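You operate a simulated robot arm through the tools that you are given. There is no shell and no other tool.

Carry out the task below with a simulated robot arm. There is one attempt and no reset: what you move stays moved.

JOB
Move the black foot off the chest lid into the drawer, then sand the old paint off the lid.
Fine: shut the drawer and put the sanding block back. What is to be rubbed or washed off counts as gone when no trace of it is left.

Only the result counts: the job must be done as asked and must still hold three seconds after the hand-in. Knocking over, shifting, dropping, spilling or breaking anything else fails it. A push-on lid holds only when it is set on centred and level and pressed home; a screw cap is set on level and turned clockwise until tight.

ROBOT AND FRAMES
A 7-joint arm with a fingered hand, fixed in place. Base frame: the origin is at the foot of the arm, x ahead of it, y to its left, z up; the work surface is at about z = 0.88. Lengths are in m, angles in rad, forces in N, time in s.
Its first joint turns from -1.204 to 3.002 rad. Payload 5 kg.
Tool frame: the origin (TCP) lies between the finger pads and is the grasp point; the fingertips stand 0.032 m ahead of it; z points along the fingers, y is the line along which they close. The gripper opens to 0.16 m. The gripper's body begins 0.089 m behind the TCP. The gripper is a hand of 3 fingers: y runs from the thumb to the fingers, the wrist lies at [0, 0, -0.252] in the tool frame.
Orientation is that of the tool frame in the base frame, as a unit quaternion [x, y, z, w]. With the fingers straight down and closing along the base's y, the tool's x points along the base's -x, its y along +y and its z along -z.

CONTROLS
- The arm moves only by the tool drive_tool. Its arguments are lists of equal length, an entry for each row: "slide": the shift along the tool's x, y, z in mm, a list of three; "angular": the turn, a rotation vector about the tool's x, y, z in rad, a list of three. In form: {"slide": [[dx, dy, dz], ...], "angular": [[rx, ry, rz], ...]}. A call has 1 to 20 rows; each row is the pose to reach, as a shift and turn from the pose commanded when the call began, along the tool's axes at that moment. Rows are played at 5 a second. More than 0.05 m and 0.15 rad between two rows, and nothing of the call is played. Where a pose cannot be reached the arm comes as near as it can. A force on the tool above 90 N (or 10 N above the force at the start of the call, whichever is more), or a blocked arm, ends the call early, and 0.2 s more pass. In this call time passes only in rows, and 0.2 s behind the last. It gives the time, the measured TCP pose, the force on the tool (base axes), the opening and the grip force at its end, in the units of the frame above (readings bear some noise), with the torque about the TCP (base axes, N m) and any sound that the robot's microphone picked up.
- Cameras (640 x 400 px; columns grow to the right, rows downward): "scene" is fixed at [0.0467, -0.6501, 1.6187]; the picture's right is [0.35, -0.94, 0.00], its down [-0.40, -0.15, -0.90] and it looks along [0.85, 0.31, -0.43] (base axes); focal length 311 px, centre (320, 200). "wrist" rides on the gripper at [0.065, -0.004, -0.116] in the tool frame; the picture's right is [0.06, 1.00, 0.00], its down [-0.87, 0.05, -0.49] and it looks along [-0.49, 0.03, 0.87] (tool axes); focal length 261 px, centre (320, 200). There is no depth. A picture from a camera that has moved, and an enlarged one, comes with that camera's place and axes in the base frame and with its lens.
- snapshot(camera): a new picture of that camera. No time passes.
- raise_lower(by): slides the trunk up (or, below 0, down) by that many m; the arm rides with it, the base frame stays. It gives what a move gives, with no picture.
- set_fingers(finger1, finger2, thumb_bend): sets how far each is bent, from 0 (flat) to 1 (curled in); at 0.3 the hand is open as for a grip, at 0.7 the pads meet at the TCP. One left out holds its place. A second passes; each finger stops where it meets its share of the squeeze, and holds until it gets a number again. It is the only way to open and close the hand. It gives what a move gives, with no picture; readings hold the bend of each and the force on the fingers (four entries, about 0 where the hand has none), thumb and palm.
- enlarge(camera, box): a new picture of the part [left, top, right, bottom] of that camera's present view, enlarged. No time passes.
- finish_job(): hands the job in; it is judged then, once.

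Places have to be worked out from the pictures, the camera data and where the tool is seen. Open the gripper and draw the arm clear of the work before you hand the job in, unless the task says otherwise.

The tools are called as name(argument=value, ...) on one line, values as JSON. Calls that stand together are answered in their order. drive_tool: Moves the arm, as the interface text tells. Its arguments: {"type":"object","properties":{"slide":{"type":"array","items":{"type":"array","items":{"type":"number"}}},"angular":{"type":"array","items":{"type":"array","items":{"type":"number"}}}},"required":["slide","angular"]} The other tools are called the same way: raise_lower (by) slides the trunk up or down; set_fingers (finger1, finger2, thumb_bend) moves the fingers one by one; snapshot (camera) takes a picture; enlarge (camera, box) takes an enlarged picture of a part of a camera's view; finish_job () hands the job in.

At the start:

```text
clock: 0.0
tcp_pos: [0.7187, -0.3528, 1.3451]
ee_rot: [0.0, 1.0, 0.001, 0.0]
force: [-0.2, 0.5, -0.1]
moment: [0.0, -0.03, 0.01]
opening: 0.1599
grasp_force: 0.0
shape: jaw
bend: [0.3, 0.3, 0.3]
finger forces: [0.1, 0.1, 0.0, 0.1, 0.0, 0.0]
trunk travel left (down, up): [-0.825, 0.115]
```

scene: 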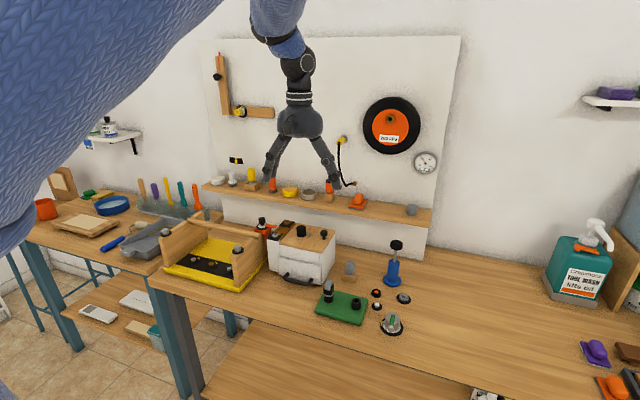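
wrist: 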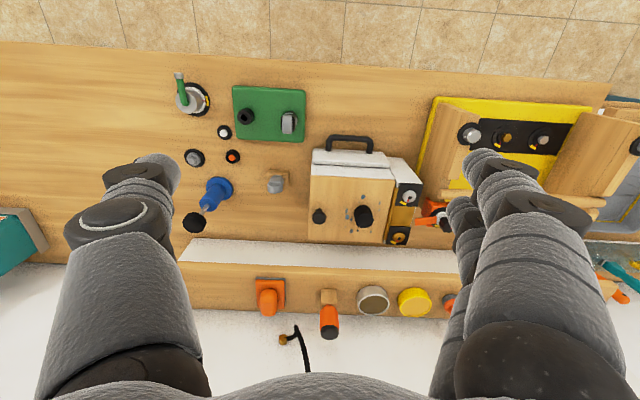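

I'll look closely at the chest and its surroundings before moving anything.

enlarge(camera="scene", box=[240, 200, 440, 325])

enlarge(camera="wrist", box=[220, 120, 460, 320])

enlarge(camera="scene", box=[200, 150, 440, 240])

```text
3.20 times, centred on (340, 262) of scene
camera zoom: at [0.0467, -0.6501, 1.6187], right [0.35, -0.94, 0.0], down [-0.4, -0.15, -0.9], along [0.85, 0.31, -0.43], focal length 996 px, centre (256, 0)
```

zoom: 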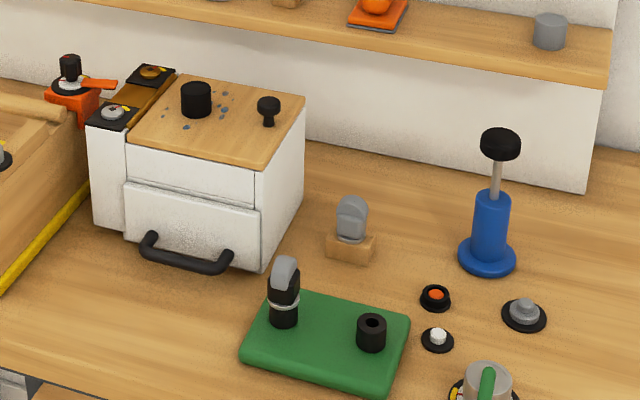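

```text
2.00 times, centred on (340, 220) of wrist
camera zoom: at [0.6528, -0.3571, 1.4599], right [-0.06, 1.0, 0.0], down [0.87, 0.05, 0.49], along [0.49, 0.03, -0.87], focal length 521 px, centre (280, 160)
```

zoom: 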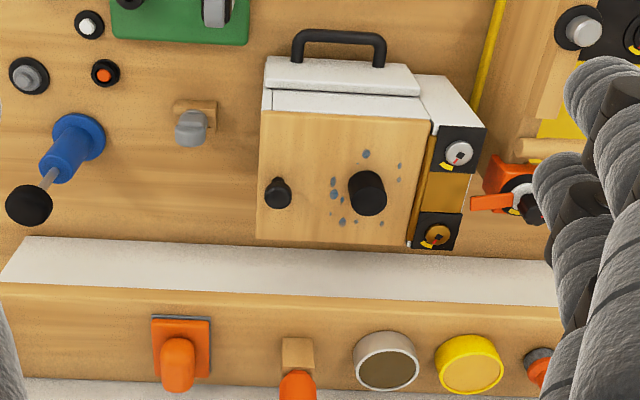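

```text
2.67 times, centred on (320, 195) of scene
camera zoom: at [0.0467, -0.6501, 1.6187], right [0.35, -0.94, 0.0], down [-0.4, -0.15, -0.9], along [0.85, 0.31, -0.43], focal length 830 px, centre (320, 213)
```

zoom: 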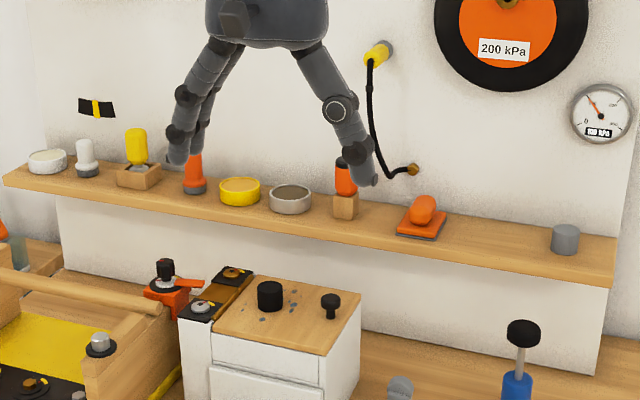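

I'll zoom in more on the lid, the side strip, and the shelf tools to identify them.

enlarge(camera="scene", box=[250, 215, 346, 290])

enlarge(camera="scene", box=[316, 180, 396, 230])

enlarge(camera="wrist", box=[300, 130, 428, 250])

enlarge(camera="wrist", box=[240, 260, 400, 350])

```text
5.33 times, centred on (298, 252) of scene
camera zoom: at [0.0467, -0.6501, 1.6187], right [0.35, -0.94, 0.0], down [-0.4, -0.15, -0.9], along [0.85, 0.31, -0.43], focal length 1660 px, centre (437, -80)
```

zoom: 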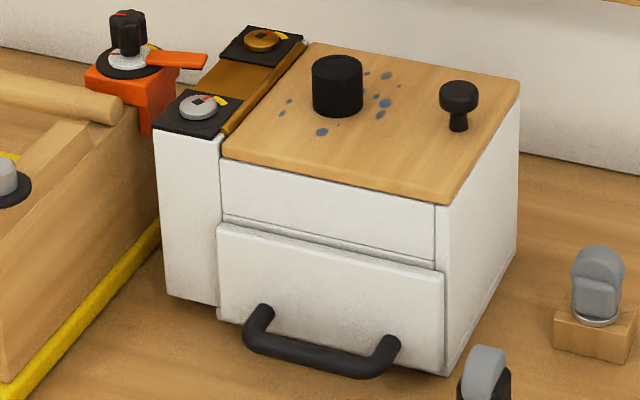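

```text
8.00 times, centred on (356, 205) of scene
camera zoom: at [0.0467, -0.6501, 1.6187], right [0.35, -0.94, 0.0], down [-0.4, -0.15, -0.9], along [0.85, 0.31, -0.43], focal length 2490 px, centre (32, 160)
```

zoom: 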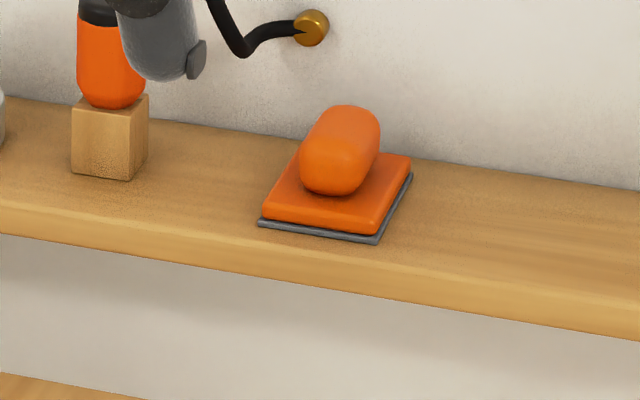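

```text
3.33 times, centred on (364, 190) of wrist
camera zoom: at [0.6528, -0.3571, 1.4599], right [-0.06, 1.0, 0.0], down [0.87, 0.05, 0.49], along [0.49, 0.03, -0.87], focal length 869 px, centre (173, 233)
```

zoom: 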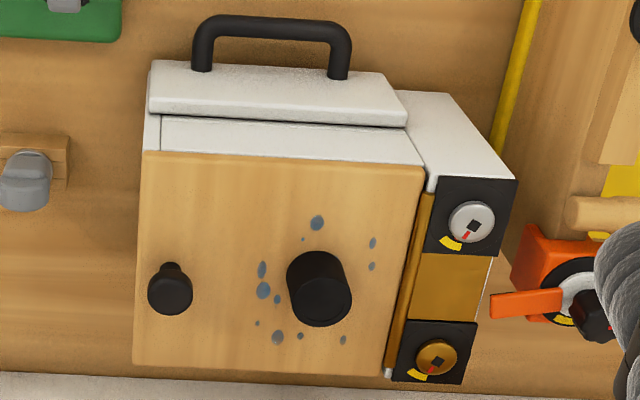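

```text
4.00 times, centred on (320, 305) of wrist
camera zoom: at [0.6528, -0.3571, 1.4599], right [-0.06, 1.0, 0.0], down [0.87, 0.05, 0.49], along [0.49, 0.03, -0.87], focal length 1043 px, centre (320, -220)
```

zoom: 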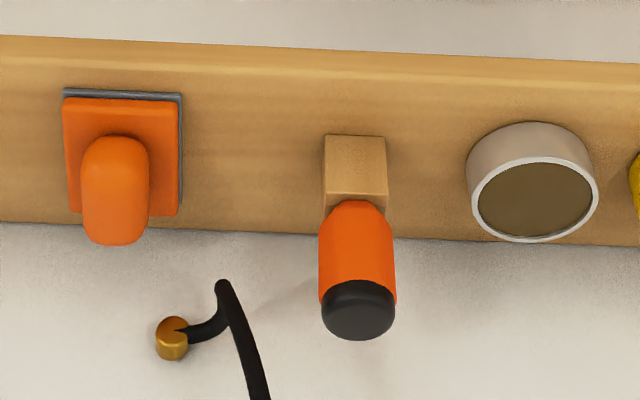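

Triangulating from both views, I put the lid at about x 0.83–0.99, y −0.37–−0.21, z≈1.03. The foot is near (0.918, −0.26), the drawer handle bar near (0.81, −0.287, 0.906), and the orange sanding block on the shelf near (1.065, −0.43, 1.11). I'll move lower over the front of the chest for a closer view.

drive_tool(slide=[[0, 16, 36], [0, 32, 72], [0, 48, 108], [0, 63, 145]], angular=[[0, 0, 0], [0, 0, 0], [0, 0, 0], [0, 0, 0]])

snapshot(camera="wrist")

snapshot(camera="scene")

```text
clock: 1.0
tcp_pos: [0.7183, -0.2901, 1.2004]
ee_rot: [0.0, 1.0, 0.001, -0.001]
force: [0.5, 0.1, 0.2]
moment: [-0.02, 0.0, -0.03]
opening: 0.16
grasp_force: 0.1
shape: jaw
bend: [0.3, 0.3, 0.3]
finger forces: [0.0, 0.0, 0.1, 0.1, 0.0, 0.0]
trunk travel left (down, up): [-0.825, 0.115]
```

```text
taken
camera wrist: at [0.6539, -0.2945, 1.3143], right [-0.06, 1.0, 0.0], down [0.87, 0.05, 0.49], along [0.49, 0.03, -0.87], focal length 261 px, centre (320, 200)
```

wrist: 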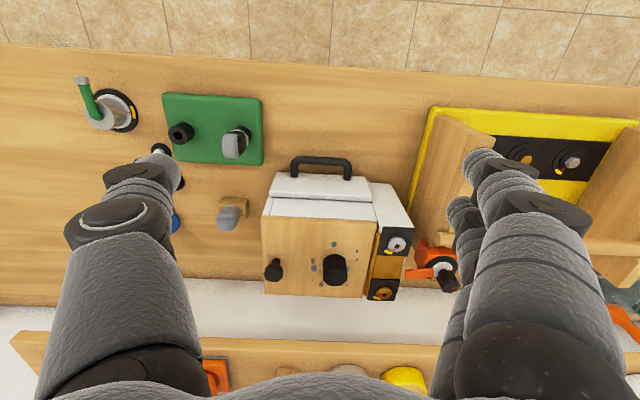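

```text
taken
```

scene: 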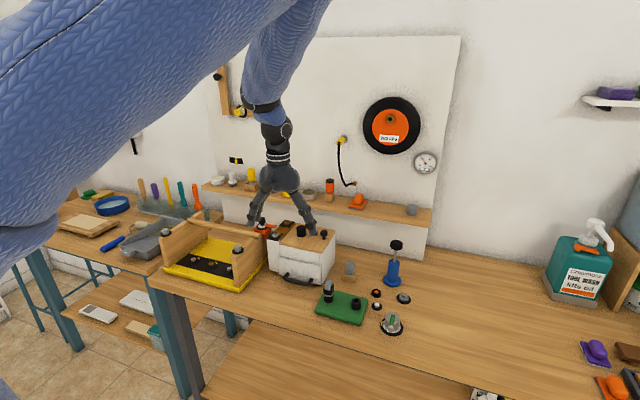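

The chest is clearly visible now. I'll enlarge it to fix the drawer handle, foot, and dial details.

enlarge(camera="wrist", box=[240, 140, 432, 310])

enlarge(camera="wrist", box=[360, 220, 424, 310])

```text
2.35 times, centred on (336, 225) of wrist
camera zoom: at [0.6539, -0.2945, 1.3143], right [-0.06, 1.0, 0.0], down [0.87, 0.05, 0.49], along [0.49, 0.03, -0.87], focal length 613 px, centre (282, 141)
```

zoom: 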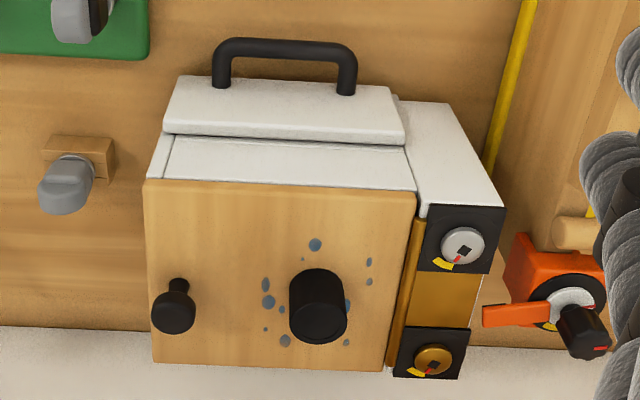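

```text
4.44 times, centred on (392, 265) of wrist
camera zoom: at [0.6539, -0.2945, 1.3143], right [-0.06, 1.0, 0.0], down [0.87, 0.05, 0.49], along [0.49, 0.03, -0.87], focal length 1158 px, centre (0, -89)
```

zoom: 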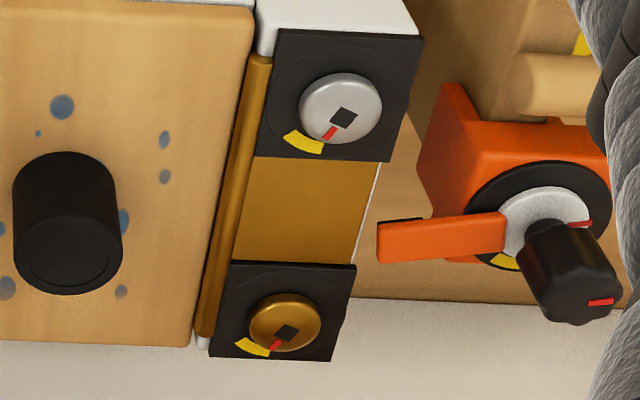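

The screws on the side hinge already read tight, so they aren't relevant here. Before choosing how to grasp the drawer handle, I'll check the hand's shape.

enlarge(camera="scene", box=[230, 110, 340, 240])

set_fingers(finger1=0.6, finger2=0.6, thumb_bend=0.6)

enlarge(camera="scene", box=[230, 110, 340, 240])

snapshot(camera="wrist")

```text
3.08 times, centred on (285, 175) of scene
camera zoom: at [0.0467, -0.6501, 1.6187], right [0.35, -0.94, 0.0], down [-0.4, -0.15, -0.9], along [0.85, 0.31, -0.43], focal length 958 px, centre (428, 277)
```

zoom: 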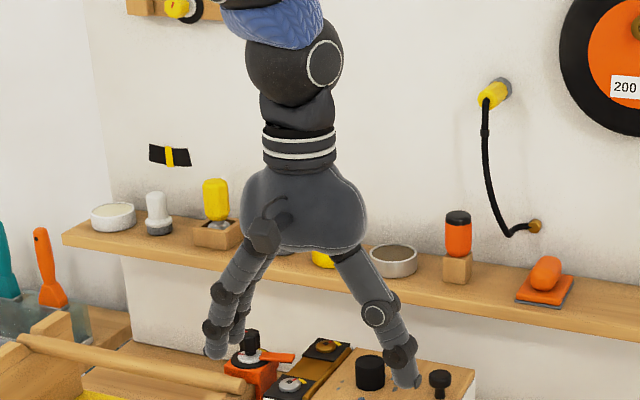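

```text
clock: 2.0
tcp_pos: [0.7173, -0.2896, 1.2014]
ee_rot: [0.001, 1.0, 0.001, 0.0]
force: [1.1, -0.1, 0.1]
moment: [-0.03, 0.01, 0.02]
opening: 0.0481
grasp_force: 0.1
shape: fingers
bend: [0.6, 0.6, 0.6]
finger forces: [0.0, 0.0, 0.0, 0.1, 0.1, 0.0]
trunk travel left (down, up): [-0.825, 0.115]
```

```text
3.08 times, centred on (285, 175) of scene
camera zoom: at [0.0467, -0.6501, 1.6187], right [0.35, -0.94, 0.0], down [-0.4, -0.15, -0.9], along [0.85, 0.31, -0.43], focal length 958 px, centre (428, 277)
```

zoom: 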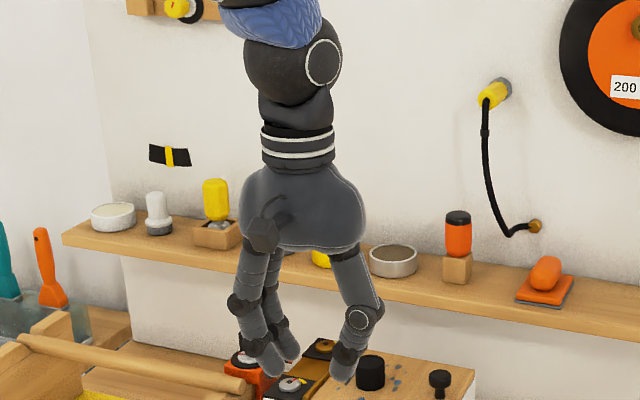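

```text
taken
camera wrist: at [0.6525, -0.2942, 1.3152], right [-0.06, 1.0, 0.0], down [0.87, 0.05, 0.49], along [0.49, 0.03, -0.87], focal length 261 px, centre (320, 200)
```

wrist: 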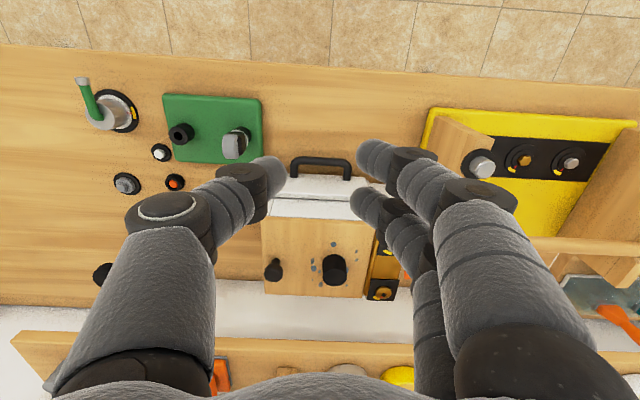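

At bend 0.6 the opening is about 48 mm, and the fingers slope inward towards the tips. I'll yaw the hand −90° so the thumb can go behind the drawer bar and the two fingers stay in front of it.

drive_tool(slide=[[0, 0, 0], [0, 0, 0], [0, 0, 0], [0, 0, 0], [0, 0, 0], [0, 0, 0], [0, 0, 0], [0, 0, 0], [0, 0, 0], [0, 0, 0], [0, 0, 0]], angular=[[0, 0, -0.143], [0, 0, -0.286], [0, 0, -0.428], [0, 0, -0.571], [0, 0, -0.714], [0, 0, -0.857], [0, 0, -1.0], [0, 0, -1.142], [0, 0, -1.285], [0, 0, -1.428], [0, 0, -1.571]])

snapshot(camera="scene")

snapshot(camera="wrist")

```text
clock: 4.4
tcp_pos: [0.718, -0.2895, 1.199]
ee_rot: [0.708, -0.707, -0.001, 0.0]
force: [-0.4, -0.5, 0.2]
moment: [-0.02, 0.04, 0.01]
opening: 0.048
grasp_force: 0.1
shape: fingers
bend: [0.6, 0.6, 0.6]
finger forces: [0.1, 0.1, 0.0, 0.1, 0.0, 0.0]
trunk travel left (down, up): [-0.825, 0.115]
```

```text
taken
```

scene: 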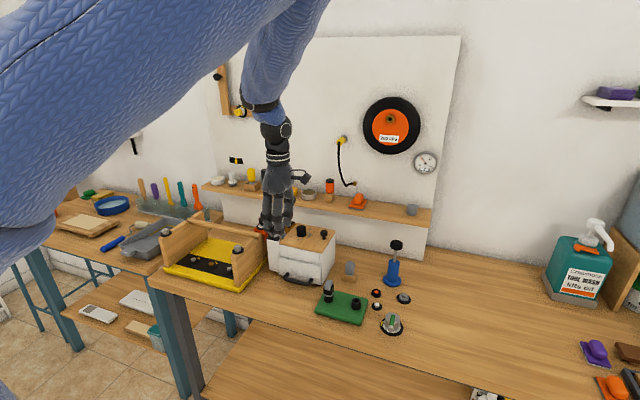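

```text
taken
camera wrist: at [0.7223, -0.3552, 1.3149], right [-1.0, -0.06, 0.0], down [-0.06, 0.87, 0.49], along [-0.03, 0.49, -0.87], focal length 261 px, centre (320, 200)
```

wrist: 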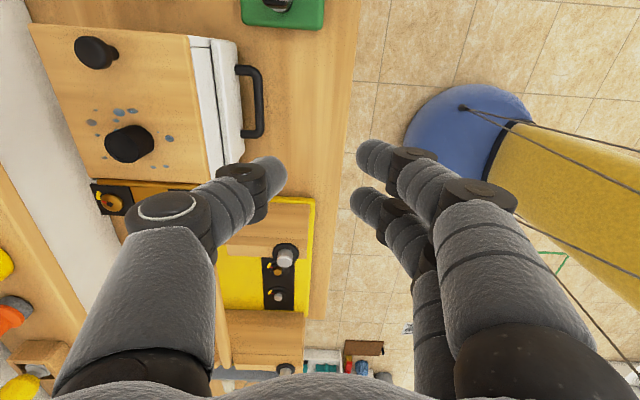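

The yaw worked, and this side view shows the gap behind the handle bar. I'll enlarge it to measure bar, drawer front, lid and foot positions.

enlarge(camera="wrist", box=[190, 40, 290, 170])

enlarge(camera="wrist", box=[30, 20, 270, 190])

```text
3.08 times, centred on (240, 105) of wrist
camera zoom: at [0.7223, -0.3552, 1.3149], right [-1.0, -0.06, 0.0], down [-0.06, 0.87, 0.49], along [-0.03, 0.49, -0.87], focal length 802 px, centre (566, 492)
```

zoom: 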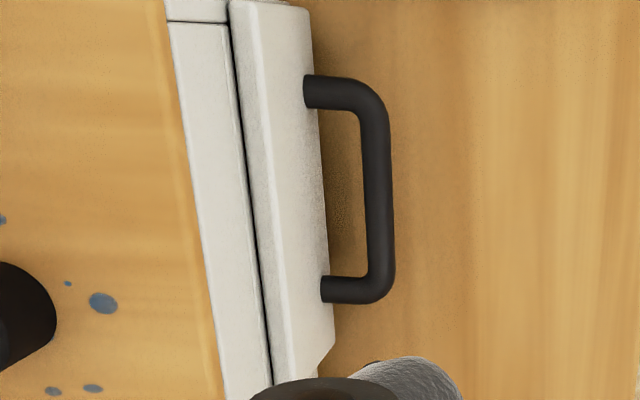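

```text
2.35 times, centred on (150, 105) of wrist
camera zoom: at [0.7223, -0.3552, 1.3149], right [-1.0, -0.06, 0.0], down [-0.06, 0.87, 0.49], along [-0.03, 0.49, -0.87], focal length 613 px, centre (720, 424)
```

zoom: 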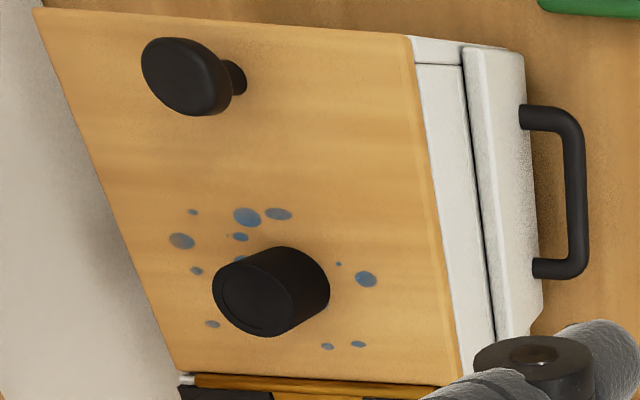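

The bar centre comes out at about (0.811, −0.286, 0.903), with the drawer front at x≈0.841 and roughly 23 mm of gap. The bar sits only ~17 mm above the table, so I plan to hook it with the thumb alone. I'll curl the two fingers away to see how that looks.

set_fingers(finger1=1.0, finger2=1.0, thumb_bend=0.6)

snapshot(camera="wrist")

enlarge(camera="scene", box=[230, 110, 340, 240])

```text
clock: 5.4
tcp_pos: [0.719, -0.2901, 1.2002]
ee_rot: [0.707, -0.707, -0.001, 0.0]
force: [-0.3, -0.1, 0.0]
moment: [0.02, 0.02, 0.0]
opening: 0.0506
grasp_force: 0.0
shape: fingers
bend: [1.0, 1.0, 0.6]
finger forces: [0.1, 0.0, 0.0, 0.0, 0.0, 0.0]
trunk travel left (down, up): [-0.825, 0.115]
```

```text
taken
camera wrist: at [0.7221, -0.3552, 1.3149], right [-1.0, -0.06, 0.0], down [-0.05, 0.87, 0.49], along [-0.03, 0.49, -0.87], focal length 261 px, centre (320, 200)
```

wrist: 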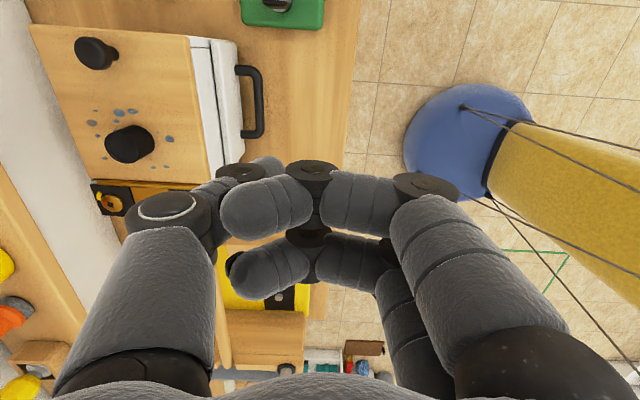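

```text
3.08 times, centred on (285, 175) of scene
camera zoom: at [0.0467, -0.6501, 1.6187], right [0.35, -0.94, 0.0], down [-0.4, -0.15, -0.9], along [0.85, 0.31, -0.43], focal length 958 px, centre (428, 277)
```

zoom: 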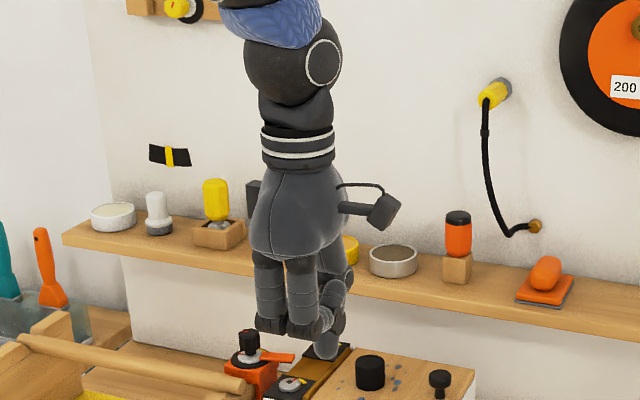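

Curled fingers stay well above the thumb tip, so the thumb can act as a hook. I'll bend the thumb to 0.7 and tilt the tool 0.6 rad so the thumb hangs about vertical, then check it.

set_fingers(finger1=1.0, finger2=1.0, thumb_bend=0.7)

drive_tool(slide=[[0, 0, 0], [0, 0, 0], [0, 0, 0], [0, 0, 0], [0, 0, 0]], angular=[[0.12, 0, 0], [0.24, 0, 0], [0.36, 0, 0], [0.48, 0, 0], [0.6, 0, 0]])

enlarge(camera="scene", box=[230, 130, 340, 260])

snapshot(camera="wrist")

```text
clock: 6.4
tcp_pos: [0.7177, -0.2895, 1.2001]
ee_rot: [-0.707, 0.707, 0.0, 0.001]
force: [-0.3, 0.6, -0.2]
moment: [0.03, 0.0, 0.02]
opening: 0.0458
grasp_force: 0.0
shape: fingers
bend: [1.0, 1.0, 0.7]
finger forces: [0.0, 0.1, 0.1, 0.1, 0.1, 0.0]
trunk travel left (down, up): [-0.825, 0.115]
```

```text
clock: 7.6
tcp_pos: [0.7179, -0.2889, 1.1996]
ee_rot: [0.675, -0.675, 0.21, -0.21]
force: [0.6, -0.1, 0.5]
moment: [0.02, -0.03, 0.01]
opening: 0.0458
grasp_force: 0.1
shape: fingers
bend: [1.0, 1.0, 0.7]
finger forces: [0.1, 0.0, 0.0, 0.1, 0.0, 0.0]
trunk travel left (down, up): [-0.825, 0.115]
```

```text
3.08 times, centred on (285, 195) of scene
camera zoom: at [0.0467, -0.6501, 1.6187], right [0.35, -0.94, 0.0], down [-0.4, -0.15, -0.9], along [0.85, 0.31, -0.43], focal length 958 px, centre (428, 215)
```

zoom: 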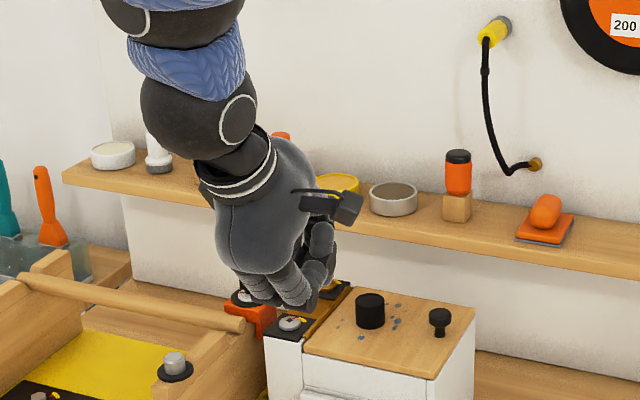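

```text
taken
camera wrist: at [0.6562, -0.3556, 1.297], right [-0.82, -0.06, -0.56], down [-0.32, 0.87, 0.38], along [0.47, 0.49, -0.73], focal length 261 px, centre (320, 200)
```

wrist: 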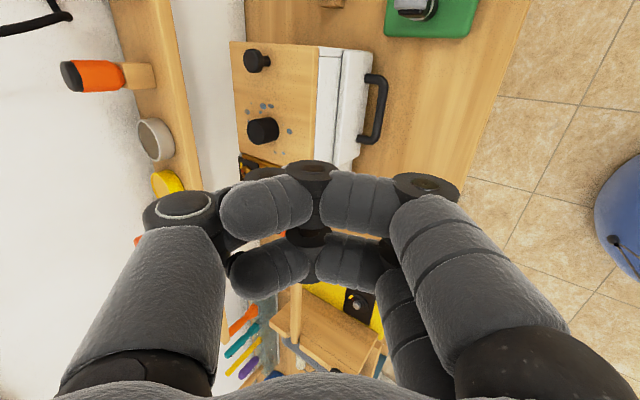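

The tilt is right: tool z is now (0.57, 0, −0.82). I'll move to a pre-insertion point about 9 cm above the bar, at TCP (0.799, −0.286, 1.00).

drive_tool(slide=[[-0.5, 8, 35], [-1, 16, 70], [-1.5, 24, 105], [-2, 31, 140], [-2.5, 39, 175], [-3, 46.8, 210]], angular=[[0, 0, 0], [0, 0, 0], [0, 0, 0], [0, 0, 0], [0, 0, 0], [0, 0, 0]])

enlarge(camera="scene", box=[230, 190, 350, 310])

snapshot(camera="wrist")

```text
clock: 9.0
tcp_pos: [0.7983, -0.2855, 0.9983]
ee_rot: [0.676, -0.676, 0.208, -0.209]
force: [1.0, -1.0, 0.1]
moment: [0.01, 0.02, 0.01]
opening: 0.0458
grasp_force: 0.1
shape: fingers
bend: [1.0, 1.0, 0.7]
finger forces: [0.0, 0.0, 0.1, 0.1, 0.1, 0.0]
trunk travel left (down, up): [-0.825, 0.115]
```

```text
3.33 times, centred on (290, 250) of scene
camera zoom: at [0.0467, -0.6501, 1.6187], right [0.35, -0.94, 0.0], down [-0.4, -0.15, -0.9], along [0.85, 0.31, -0.43], focal length 1037 px, centre (420, 33)
```

zoom: 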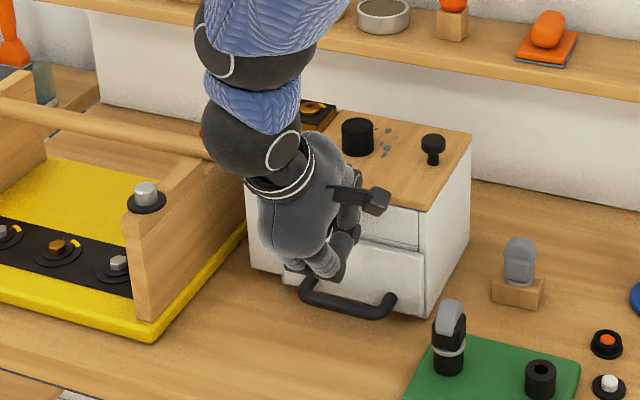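

```text
taken
camera wrist: at [0.7364, -0.3513, 1.0955], right [-0.82, -0.06, -0.56], down [-0.32, 0.87, 0.38], along [0.47, 0.49, -0.74], focal length 261 px, centre (320, 200)
```

wrist: 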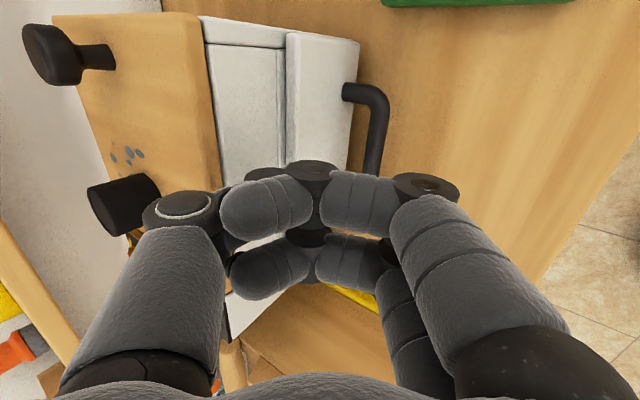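

Close-range geometry still gives the bar at x≈0.811 and the front at 0.842. I'll zoom in on the thumb tip to verify where it is.

enlarge(camera="scene", box=[285, 230, 355, 290])

enlarge(camera="wrist", box=[200, 60, 440, 260])

```text
6.67 times, centred on (320, 260) of scene
camera zoom: at [0.0467, -0.6501, 1.6187], right [0.35, -0.94, 0.0], down [-0.4, -0.15, -0.9], along [0.85, 0.31, -0.43], focal length 2075 px, centre (320, -200)
```

zoom: 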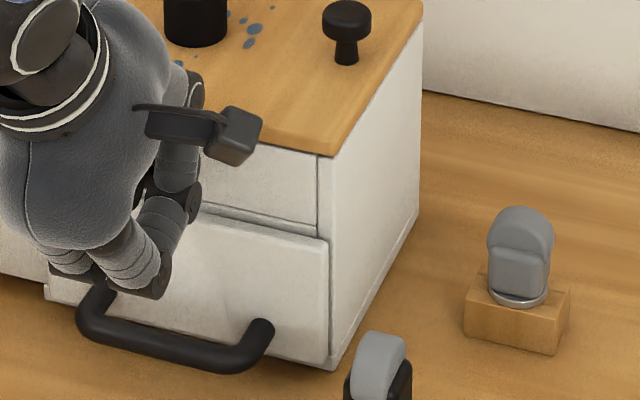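

```text
2.00 times, centred on (320, 160) of wrist
camera zoom: at [0.7364, -0.3513, 1.0955], right [-0.82, -0.06, -0.56], down [-0.32, 0.87, 0.38], along [0.47, 0.49, -0.74], focal length 521 px, centre (320, 280)
```

zoom: 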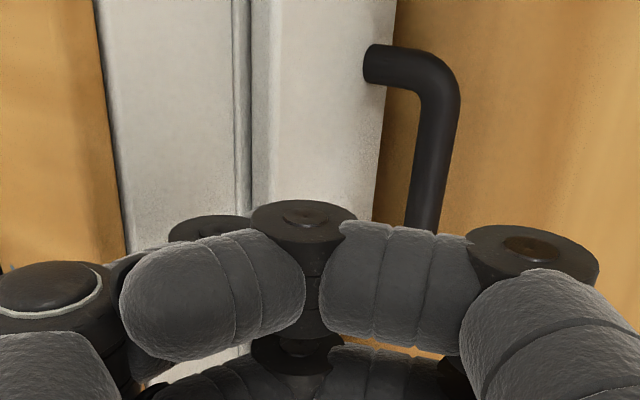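

The thumb tip should be about 3 cm ahead of the curled fingers, lined up with the gap. I'll descend in small steps to TCP (0.802, −0.2855, ~0.935), then check force and view.

drive_tool(slide=[[0, 8, 13.5], [0, 16.5, 27], [0, 25, 40.5], [0, 33.3, 53.9]], angular=[[0, 0, 0], [0, 0, 0], [0, 0, 0], [0, 0, 0]])

enlarge(camera="scene", box=[265, 225, 345, 295])

snapshot(camera="wrist")

```text
clock: 10.0
tcp_pos: [0.7964, -0.2923, 0.9471]
ee_rot: [-0.675, 0.676, -0.208, 0.209]
force: [-0.2, 0.2, 0.1]
moment: [0.02, -0.03, 0.05]
opening: 0.0456
grasp_force: 0.1
shape: fingers
bend: [1.0, 1.0, 0.7]
finger forces: [0.0, 0.0, 0.0, 0.0, 0.1, 0.1]
out of reach, approached as far as the arm can: row 4
trunk travel left (down, up): [-0.825, 0.115]
```

```text
5.71 times, centred on (305, 260) of scene
camera zoom: at [0.0467, -0.6501, 1.6187], right [0.35, -0.94, 0.0], down [-0.4, -0.15, -0.9], along [0.85, 0.31, -0.43], focal length 1778 px, centre (406, -143)
```

zoom: 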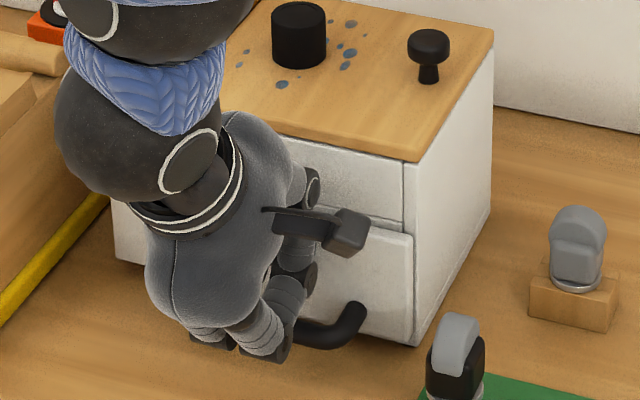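

```text
taken
camera wrist: at [0.7346, -0.3591, 1.0449], right [-0.82, -0.06, -0.56], down [-0.32, 0.87, 0.38], along [0.47, 0.49, -0.74], focal length 261 px, centre (320, 200)
```

wrist: 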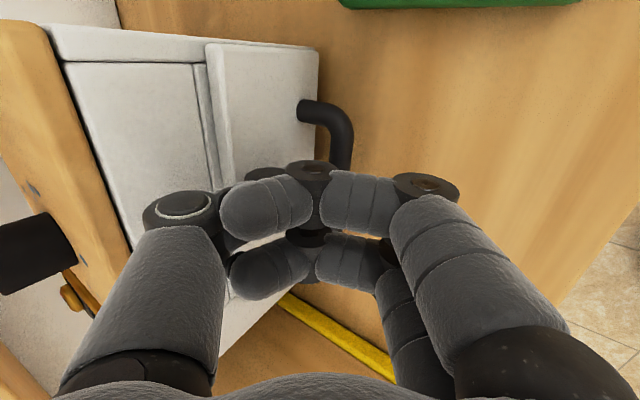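

The arm hit its reach limit at z≈0.947 with the trunk this high. I'll lift the hand 20 cm and lower the trunk by the same amount to gain reach.

drive_tool(slide=[[0, -22.6, -33], [0, -45.2, -66], [0, -67.8, -99], [0, -90.4, -132], [0, -113, -165]], angular=[[0, 0, 0], [0, 0, 0], [0, 0, 0], [0, 0, 0], [0, 0, 0]])

raise_lower(by=-0.15)

snapshot(camera="scene")

```text
clock: 11.2
tcp_pos: [0.7953, -0.2943, 1.1482]
ee_rot: [-0.675, 0.676, -0.208, 0.211]
force: [-0.9, 0.2, -0.4]
moment: [0.0, 0.0, 0.01]
opening: 0.0458
grasp_force: 0.0
shape: fingers
bend: [1.0, 1.0, 0.7]
finger forces: [0.0, 0.1, 0.1, 0.0, 0.1, 0.0]
trunk travel left (down, up): [-0.825, 0.115]
```

```text
clock: 12.9
tcp_pos: [0.7967, -0.2938, 0.9966]
ee_rot: [0.676, -0.675, 0.208, -0.21]
force: [0.9, 0.1, 0.4]
moment: [0.03, 0.01, 0.0]
opening: 0.0458
grasp_force: 0.0
shape: fingers
bend: [1.0, 1.0, 0.7]
finger forces: [0.1, 0.0, 0.1, 0.0, 0.0, 0.0]
trunk travel left (down, up): [-0.675, 0.265]
```

```text
taken
```

scene: 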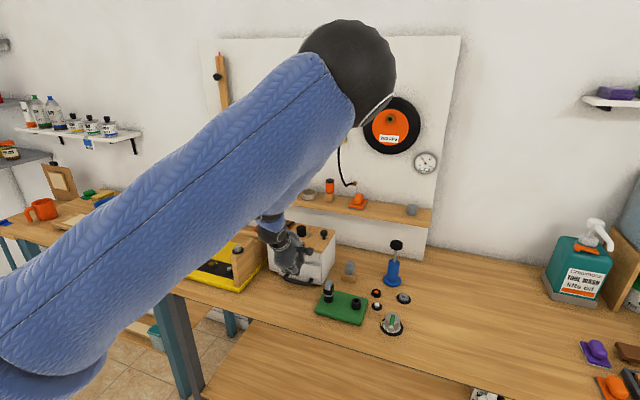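

Now the trunk is 15 cm lower and the TCP is at (0.797, −0.294, 0.997). I'll descend again and see whether the reach is better.

drive_tool(slide=[[-2, 8, 13], [-4, 16, 26], [-6, 24, 39], [-7.8, 31, 52]], angular=[[0, 0, 0], [0, 0, 0], [0, 0, 0], [0, 0, 0]])

snapshot(camera="scene")

snapshot(camera="wrist")

```text
clock: 13.9
tcp_pos: [0.7999, -0.2869, 0.9383]
ee_rot: [0.676, -0.675, 0.209, -0.21]
force: [-0.7, -0.4, 0.2]
moment: [0.0, -0.04, -0.02]
opening: 0.0458
grasp_force: 0.1
shape: fingers
bend: [1.0, 1.0, 0.7]
finger forces: [0.1, 0.0, 0.0, 0.0, 0.0, 0.0]
trunk travel left (down, up): [-0.675, 0.265]
```

```text
taken
```

scene: 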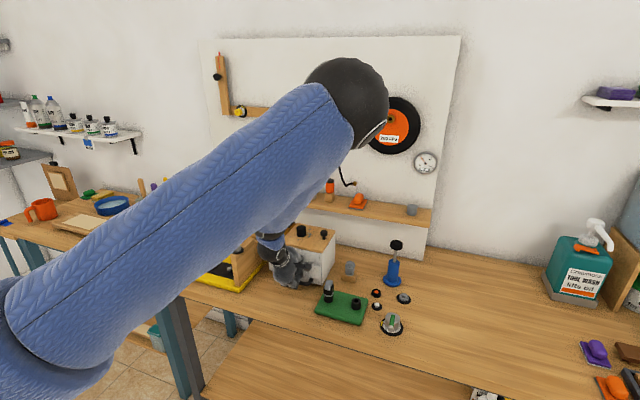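

```text
taken
camera wrist: at [0.7382, -0.3521, 1.0351], right [-0.82, -0.06, -0.56], down [-0.32, 0.87, 0.38], along [0.47, 0.49, -0.74], focal length 261 px, centre (320, 200)
```

wrist: 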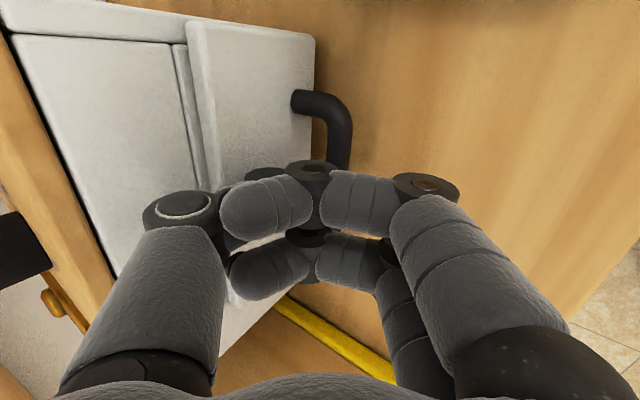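

Reach is fine now. I'll enlarge the wrist view to line the thumb up with the gap before the last 2 cm.

enlarge(camera="wrist", box=[200, 60, 400, 240])

enlarge(camera="scene", box=[255, 215, 345, 295])

```text
2.22 times, centred on (300, 150) of wrist
camera zoom: at [0.7382, -0.3521, 1.0351], right [-0.82, -0.06, -0.56], down [-0.32, 0.87, 0.38], along [0.47, 0.49, -0.74], focal length 579 px, centre (364, 311)
```

zoom: 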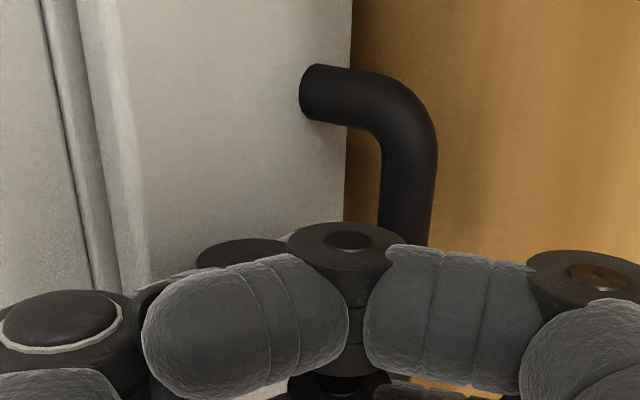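

```text
5.00 times, centred on (300, 255) of scene
camera zoom: at [0.0467, -0.6501, 1.6187], right [0.35, -0.94, 0.0], down [-0.4, -0.15, -0.9], along [0.85, 0.31, -0.43], focal length 1556 px, centre (420, -75)
```

zoom: 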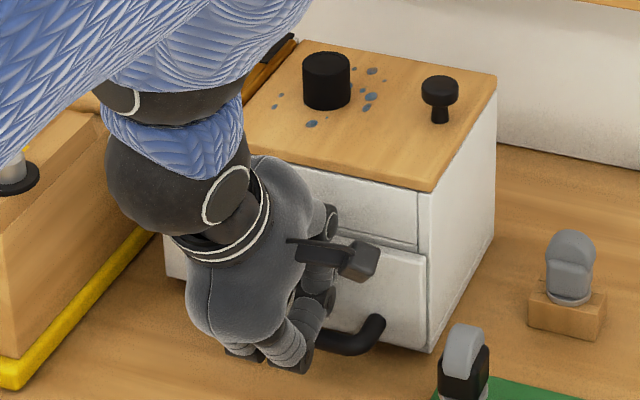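

To be sure where the thumb tip is, I'll go up 10 cm, open the two fingers briefly and view the bent thumb directly.

drive_tool(slide=[[0, -19, -28], [0, -38, -56], [0, -57, -84]], angular=[[0, 0, 0], [0, 0, 0], [0, 0, 0]])

set_fingers(finger1=0.3, finger2=0.3, thumb_bend=0.7)

snapshot(camera="wrist")

enlarge(camera="scene", box=[255, 185, 345, 265])

```text
clock: 14.8
tcp_pos: [0.7992, -0.2852, 1.0405]
ee_rot: [-0.675, 0.676, -0.209, 0.21]
force: [-0.8, 0.1, -1.0]
moment: [0.0, 0.0, -0.02]
opening: 0.0458
grasp_force: 0.0
shape: fingers
bend: [1.0, 1.0, 0.7]
finger forces: [0.0, 0.1, 0.1, 0.0, 0.1, 0.0]
trunk travel left (down, up): [-0.675, 0.265]
```

```text
clock: 15.8
tcp_pos: [0.8009, -0.2863, 1.0393]
ee_rot: [-0.675, 0.676, -0.208, 0.209]
force: [0.3, -0.8, -0.4]
moment: [0.0, -0.01, -0.01]
opening: 0.0887
grasp_force: 0.0
shape: fingers
bend: [0.3, 0.3, 0.7]
finger forces: [0.1, 0.0, 0.1, 0.0, 0.1, 0.0]
trunk travel left (down, up): [-0.675, 0.265]
```

```text
taken
camera wrist: at [0.7381, -0.3522, 1.1362], right [-0.82, -0.06, -0.56], down [-0.32, 0.87, 0.38], along [0.47, 0.49, -0.74], focal length 261 px, centre (320, 200)
```

wrist: 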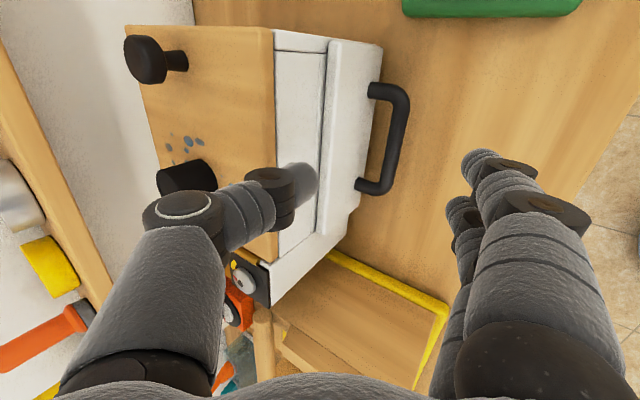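

```text
5.00 times, centred on (300, 225) of scene
camera zoom: at [0.0467, -0.6501, 1.6187], right [0.35, -0.94, 0.0], down [-0.4, -0.15, -0.9], along [0.85, 0.31, -0.43], focal length 1556 px, centre (420, 75)
```

zoom: 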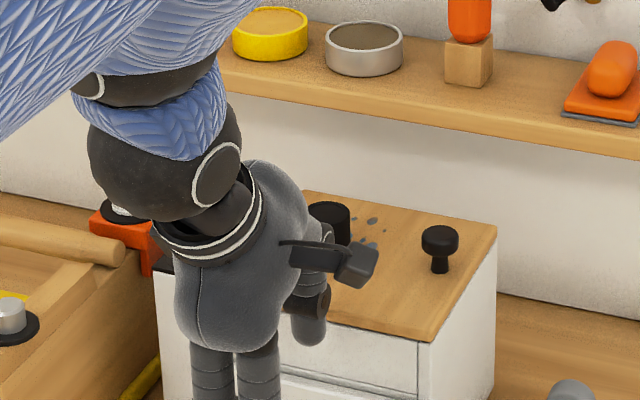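

With the fingers open I can see the thumb: at bend 0.7 it leans about 46° inward. Thumb bend 0.67 with a 0.70 rad tilt should make it hang vertically, so I'll set that and re-curl the fingers.

set_fingers(finger1=1.0, finger2=1.0, thumb_bend=0.67)

drive_tool(slide=[[0, 0, 0]], angular=[[0.1, 0, 0]])

enlarge(camera="scene", box=[255, 185, 345, 265])

```text
clock: 16.8
tcp_pos: [0.8007, -0.2867, 1.0393]
ee_rot: [-0.675, 0.676, -0.208, 0.209]
force: [0.5, 0.9, 0.6]
moment: [0.02, -0.01, 0.01]
opening: 0.0469
grasp_force: 0.1
shape: fingers
bend: [1.0, 1.0, 0.67]
finger forces: [0.1, 0.0, 0.0, 0.0, 0.0, 0.0]
trunk travel left (down, up): [-0.675, 0.265]
```

```text
clock: 17.1
tcp_pos: [0.8011, -0.2867, 1.0388]
ee_rot: [-0.664, 0.665, -0.242, 0.243]
force: [0.8, -0.8, 0.1]
moment: [0.02, -0.03, 0.02]
opening: 0.0471
grasp_force: 0.2
shape: fingers
bend: [1.0, 1.0, 0.67]
finger forces: [0.0, 0.0, 0.0, 0.0, 0.1, 0.0]
trunk travel left (down, up): [-0.675, 0.265]
```

```text
5.00 times, centred on (300, 225) of scene
camera zoom: at [0.0467, -0.6501, 1.6187], right [0.35, -0.94, 0.0], down [-0.4, -0.15, -0.9], along [0.85, 0.31, -0.43], focal length 1556 px, centre (420, 75)
```

zoom: 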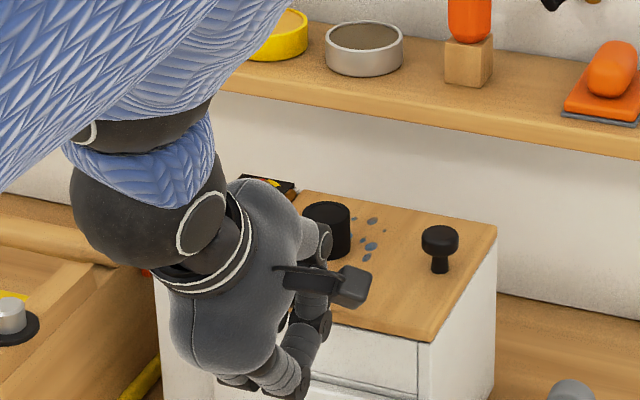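

Tilt is 40° as planned. I'll descend to about 1 cm above the bar, then continue in small checked steps.

drive_tool(slide=[[0, 17, 20], [0, 34, 40], [0, 51, 60], [0, 67.8, 79]], angular=[[0, 0, 0], [0, 0, 0], [0, 0, 0], [0, 0, 0]])

snapshot(camera="wrist")

enlarge(camera="scene", box=[255, 225, 335, 295])

```text
clock: 18.1
tcp_pos: [0.802, -0.2859, 0.9753]
ee_rot: [-0.659, 0.661, -0.253, 0.254]
force: [-42.0, -23.7, 88.4]
moment: [-0.52, -3.13, -1.38]
opening: 0.044
grasp_force: 49.9
shape: fingers
bend: [1.0, 1.0, 0.72]
finger forces: [0.0, 0.0, 0.0, 0.0, 99.6, 0.0]
trunk travel left (down, up): [-0.675, 0.265]
stopped in row 4: the force on the tool passed its limit at 110 N (the readings are from after the stop); the commanded pose is now the measured one
```

```text
taken
camera wrist: at [0.7269, -0.3518, 1.063], right [-0.74, -0.06, -0.67], down [-0.37, 0.87, 0.33], along [0.56, 0.49, -0.67], focal length 261 px, centre (320, 200)
```

wrist: 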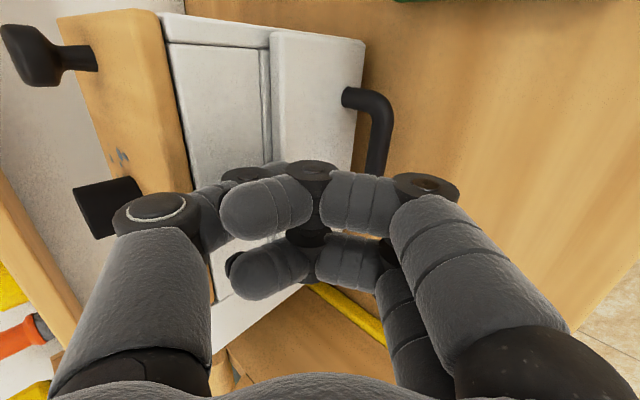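

```text
5.71 times, centred on (295, 260) of scene
camera zoom: at [0.0467, -0.6501, 1.6187], right [0.35, -0.94, 0.0], down [-0.4, -0.15, -0.9], along [0.85, 0.31, -0.43], focal length 1778 px, centre (463, -143)
```

zoom: 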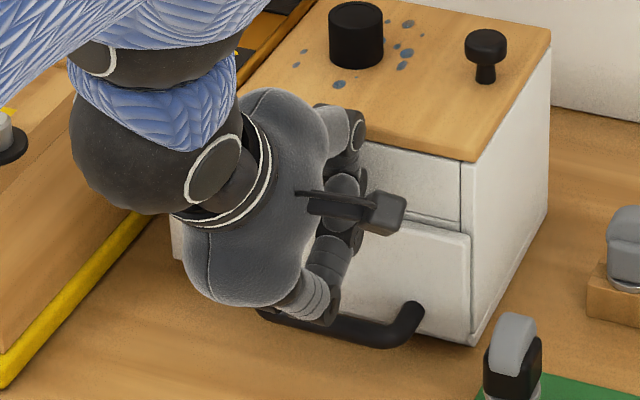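

The thumb's middle knuckle has landed on the lid's front edge, so it sticks out further than I estimated. I'll back off up and away at once and check that the chest hasn't moved.

drive_tool(slide=[[0, 0, -12], [0, -3, -24], [0, -6, -36]], angular=[[0, 0, 0], [0, 0, 0], [0, 0, 0]])

snapshot(camera="scene")

snapshot(camera="wrist")

enlarge(camera="scene", box=[250, 215, 346, 290])

```text
clock: 18.9
tcp_pos: [0.7812, -0.2856, 0.9923]
ee_rot: [0.663, -0.662, 0.246, -0.247]
force: [0.5, 0.4, 0.3]
moment: [0.05, 0.02, 0.01]
opening: 0.047
grasp_force: 0.0
shape: fingers
bend: [1.0, 1.0, 0.67]
finger forces: [0.0, 0.0, 0.1, 0.0, 0.0, 0.0]
trunk travel left (down, up): [-0.675, 0.265]
```

```text
taken
```

scene: 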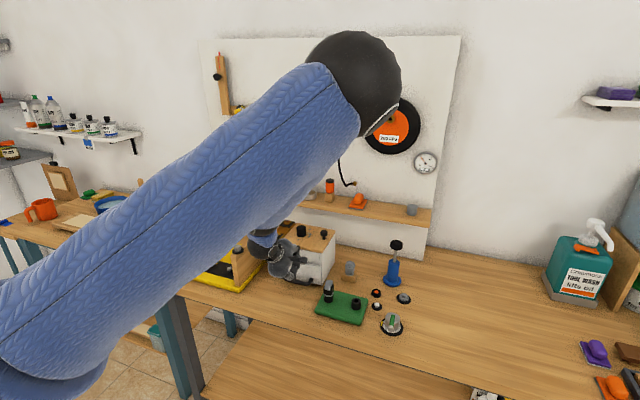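

```text
taken
camera wrist: at [0.7088, -0.3526, 1.0811], right [-0.76, -0.06, -0.65], down [-0.36, 0.87, 0.34], along [0.55, 0.49, -0.68], focal length 261 px, centre (320, 200)
```

wrist: 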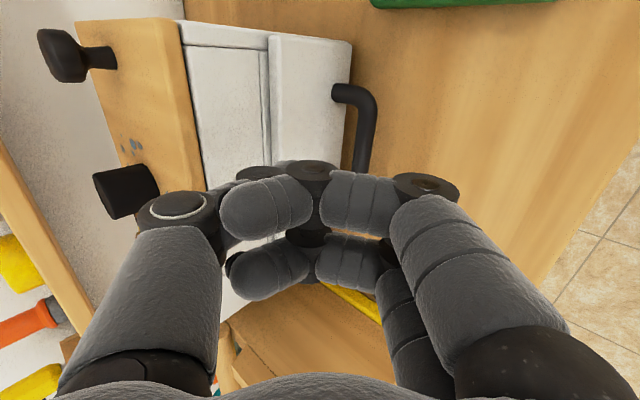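

```text
5.33 times, centred on (298, 252) of scene
camera zoom: at [0.0467, -0.6501, 1.6187], right [0.35, -0.94, 0.0], down [-0.4, -0.15, -0.9], along [0.85, 0.31, -0.43], focal length 1660 px, centre (437, -80)
```

zoom: 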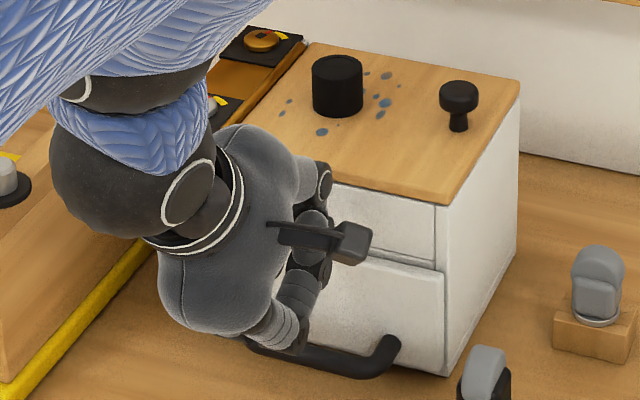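

The chest is unmoved. A better option is to go back to the default yaw and drop only the far finger into the gap, where its bulk lies along the bar rather than across it. I'll lift away and undo the tilt first.

drive_tool(slide=[[0, -9.4, -26], [0, -19, -52], [0, -28, -79], [0, -38, -105], [0, -47, -131]], angular=[[-0.05, 0, 0], [-0.19, 0, 0], [-0.33, 0, 0], [-0.47, 0, 0], [-0.61, 0, 0]])

```text
clock: 20.1
tcp_pos: [0.7336, -0.2857, 1.121]
ee_rot: [-0.706, 0.707, -0.035, 0.037]
force: [0.3, -0.5, -0.1]
moment: [0.01, -0.02, 0.0]
opening: 0.0467
grasp_force: 0.1
shape: fingers
bend: [1.0, 1.0, 0.67]
finger forces: [0.1, 0.0, 0.0, 0.1, 0.0, 0.1]
trunk travel left (down, up): [-0.675, 0.265]
```

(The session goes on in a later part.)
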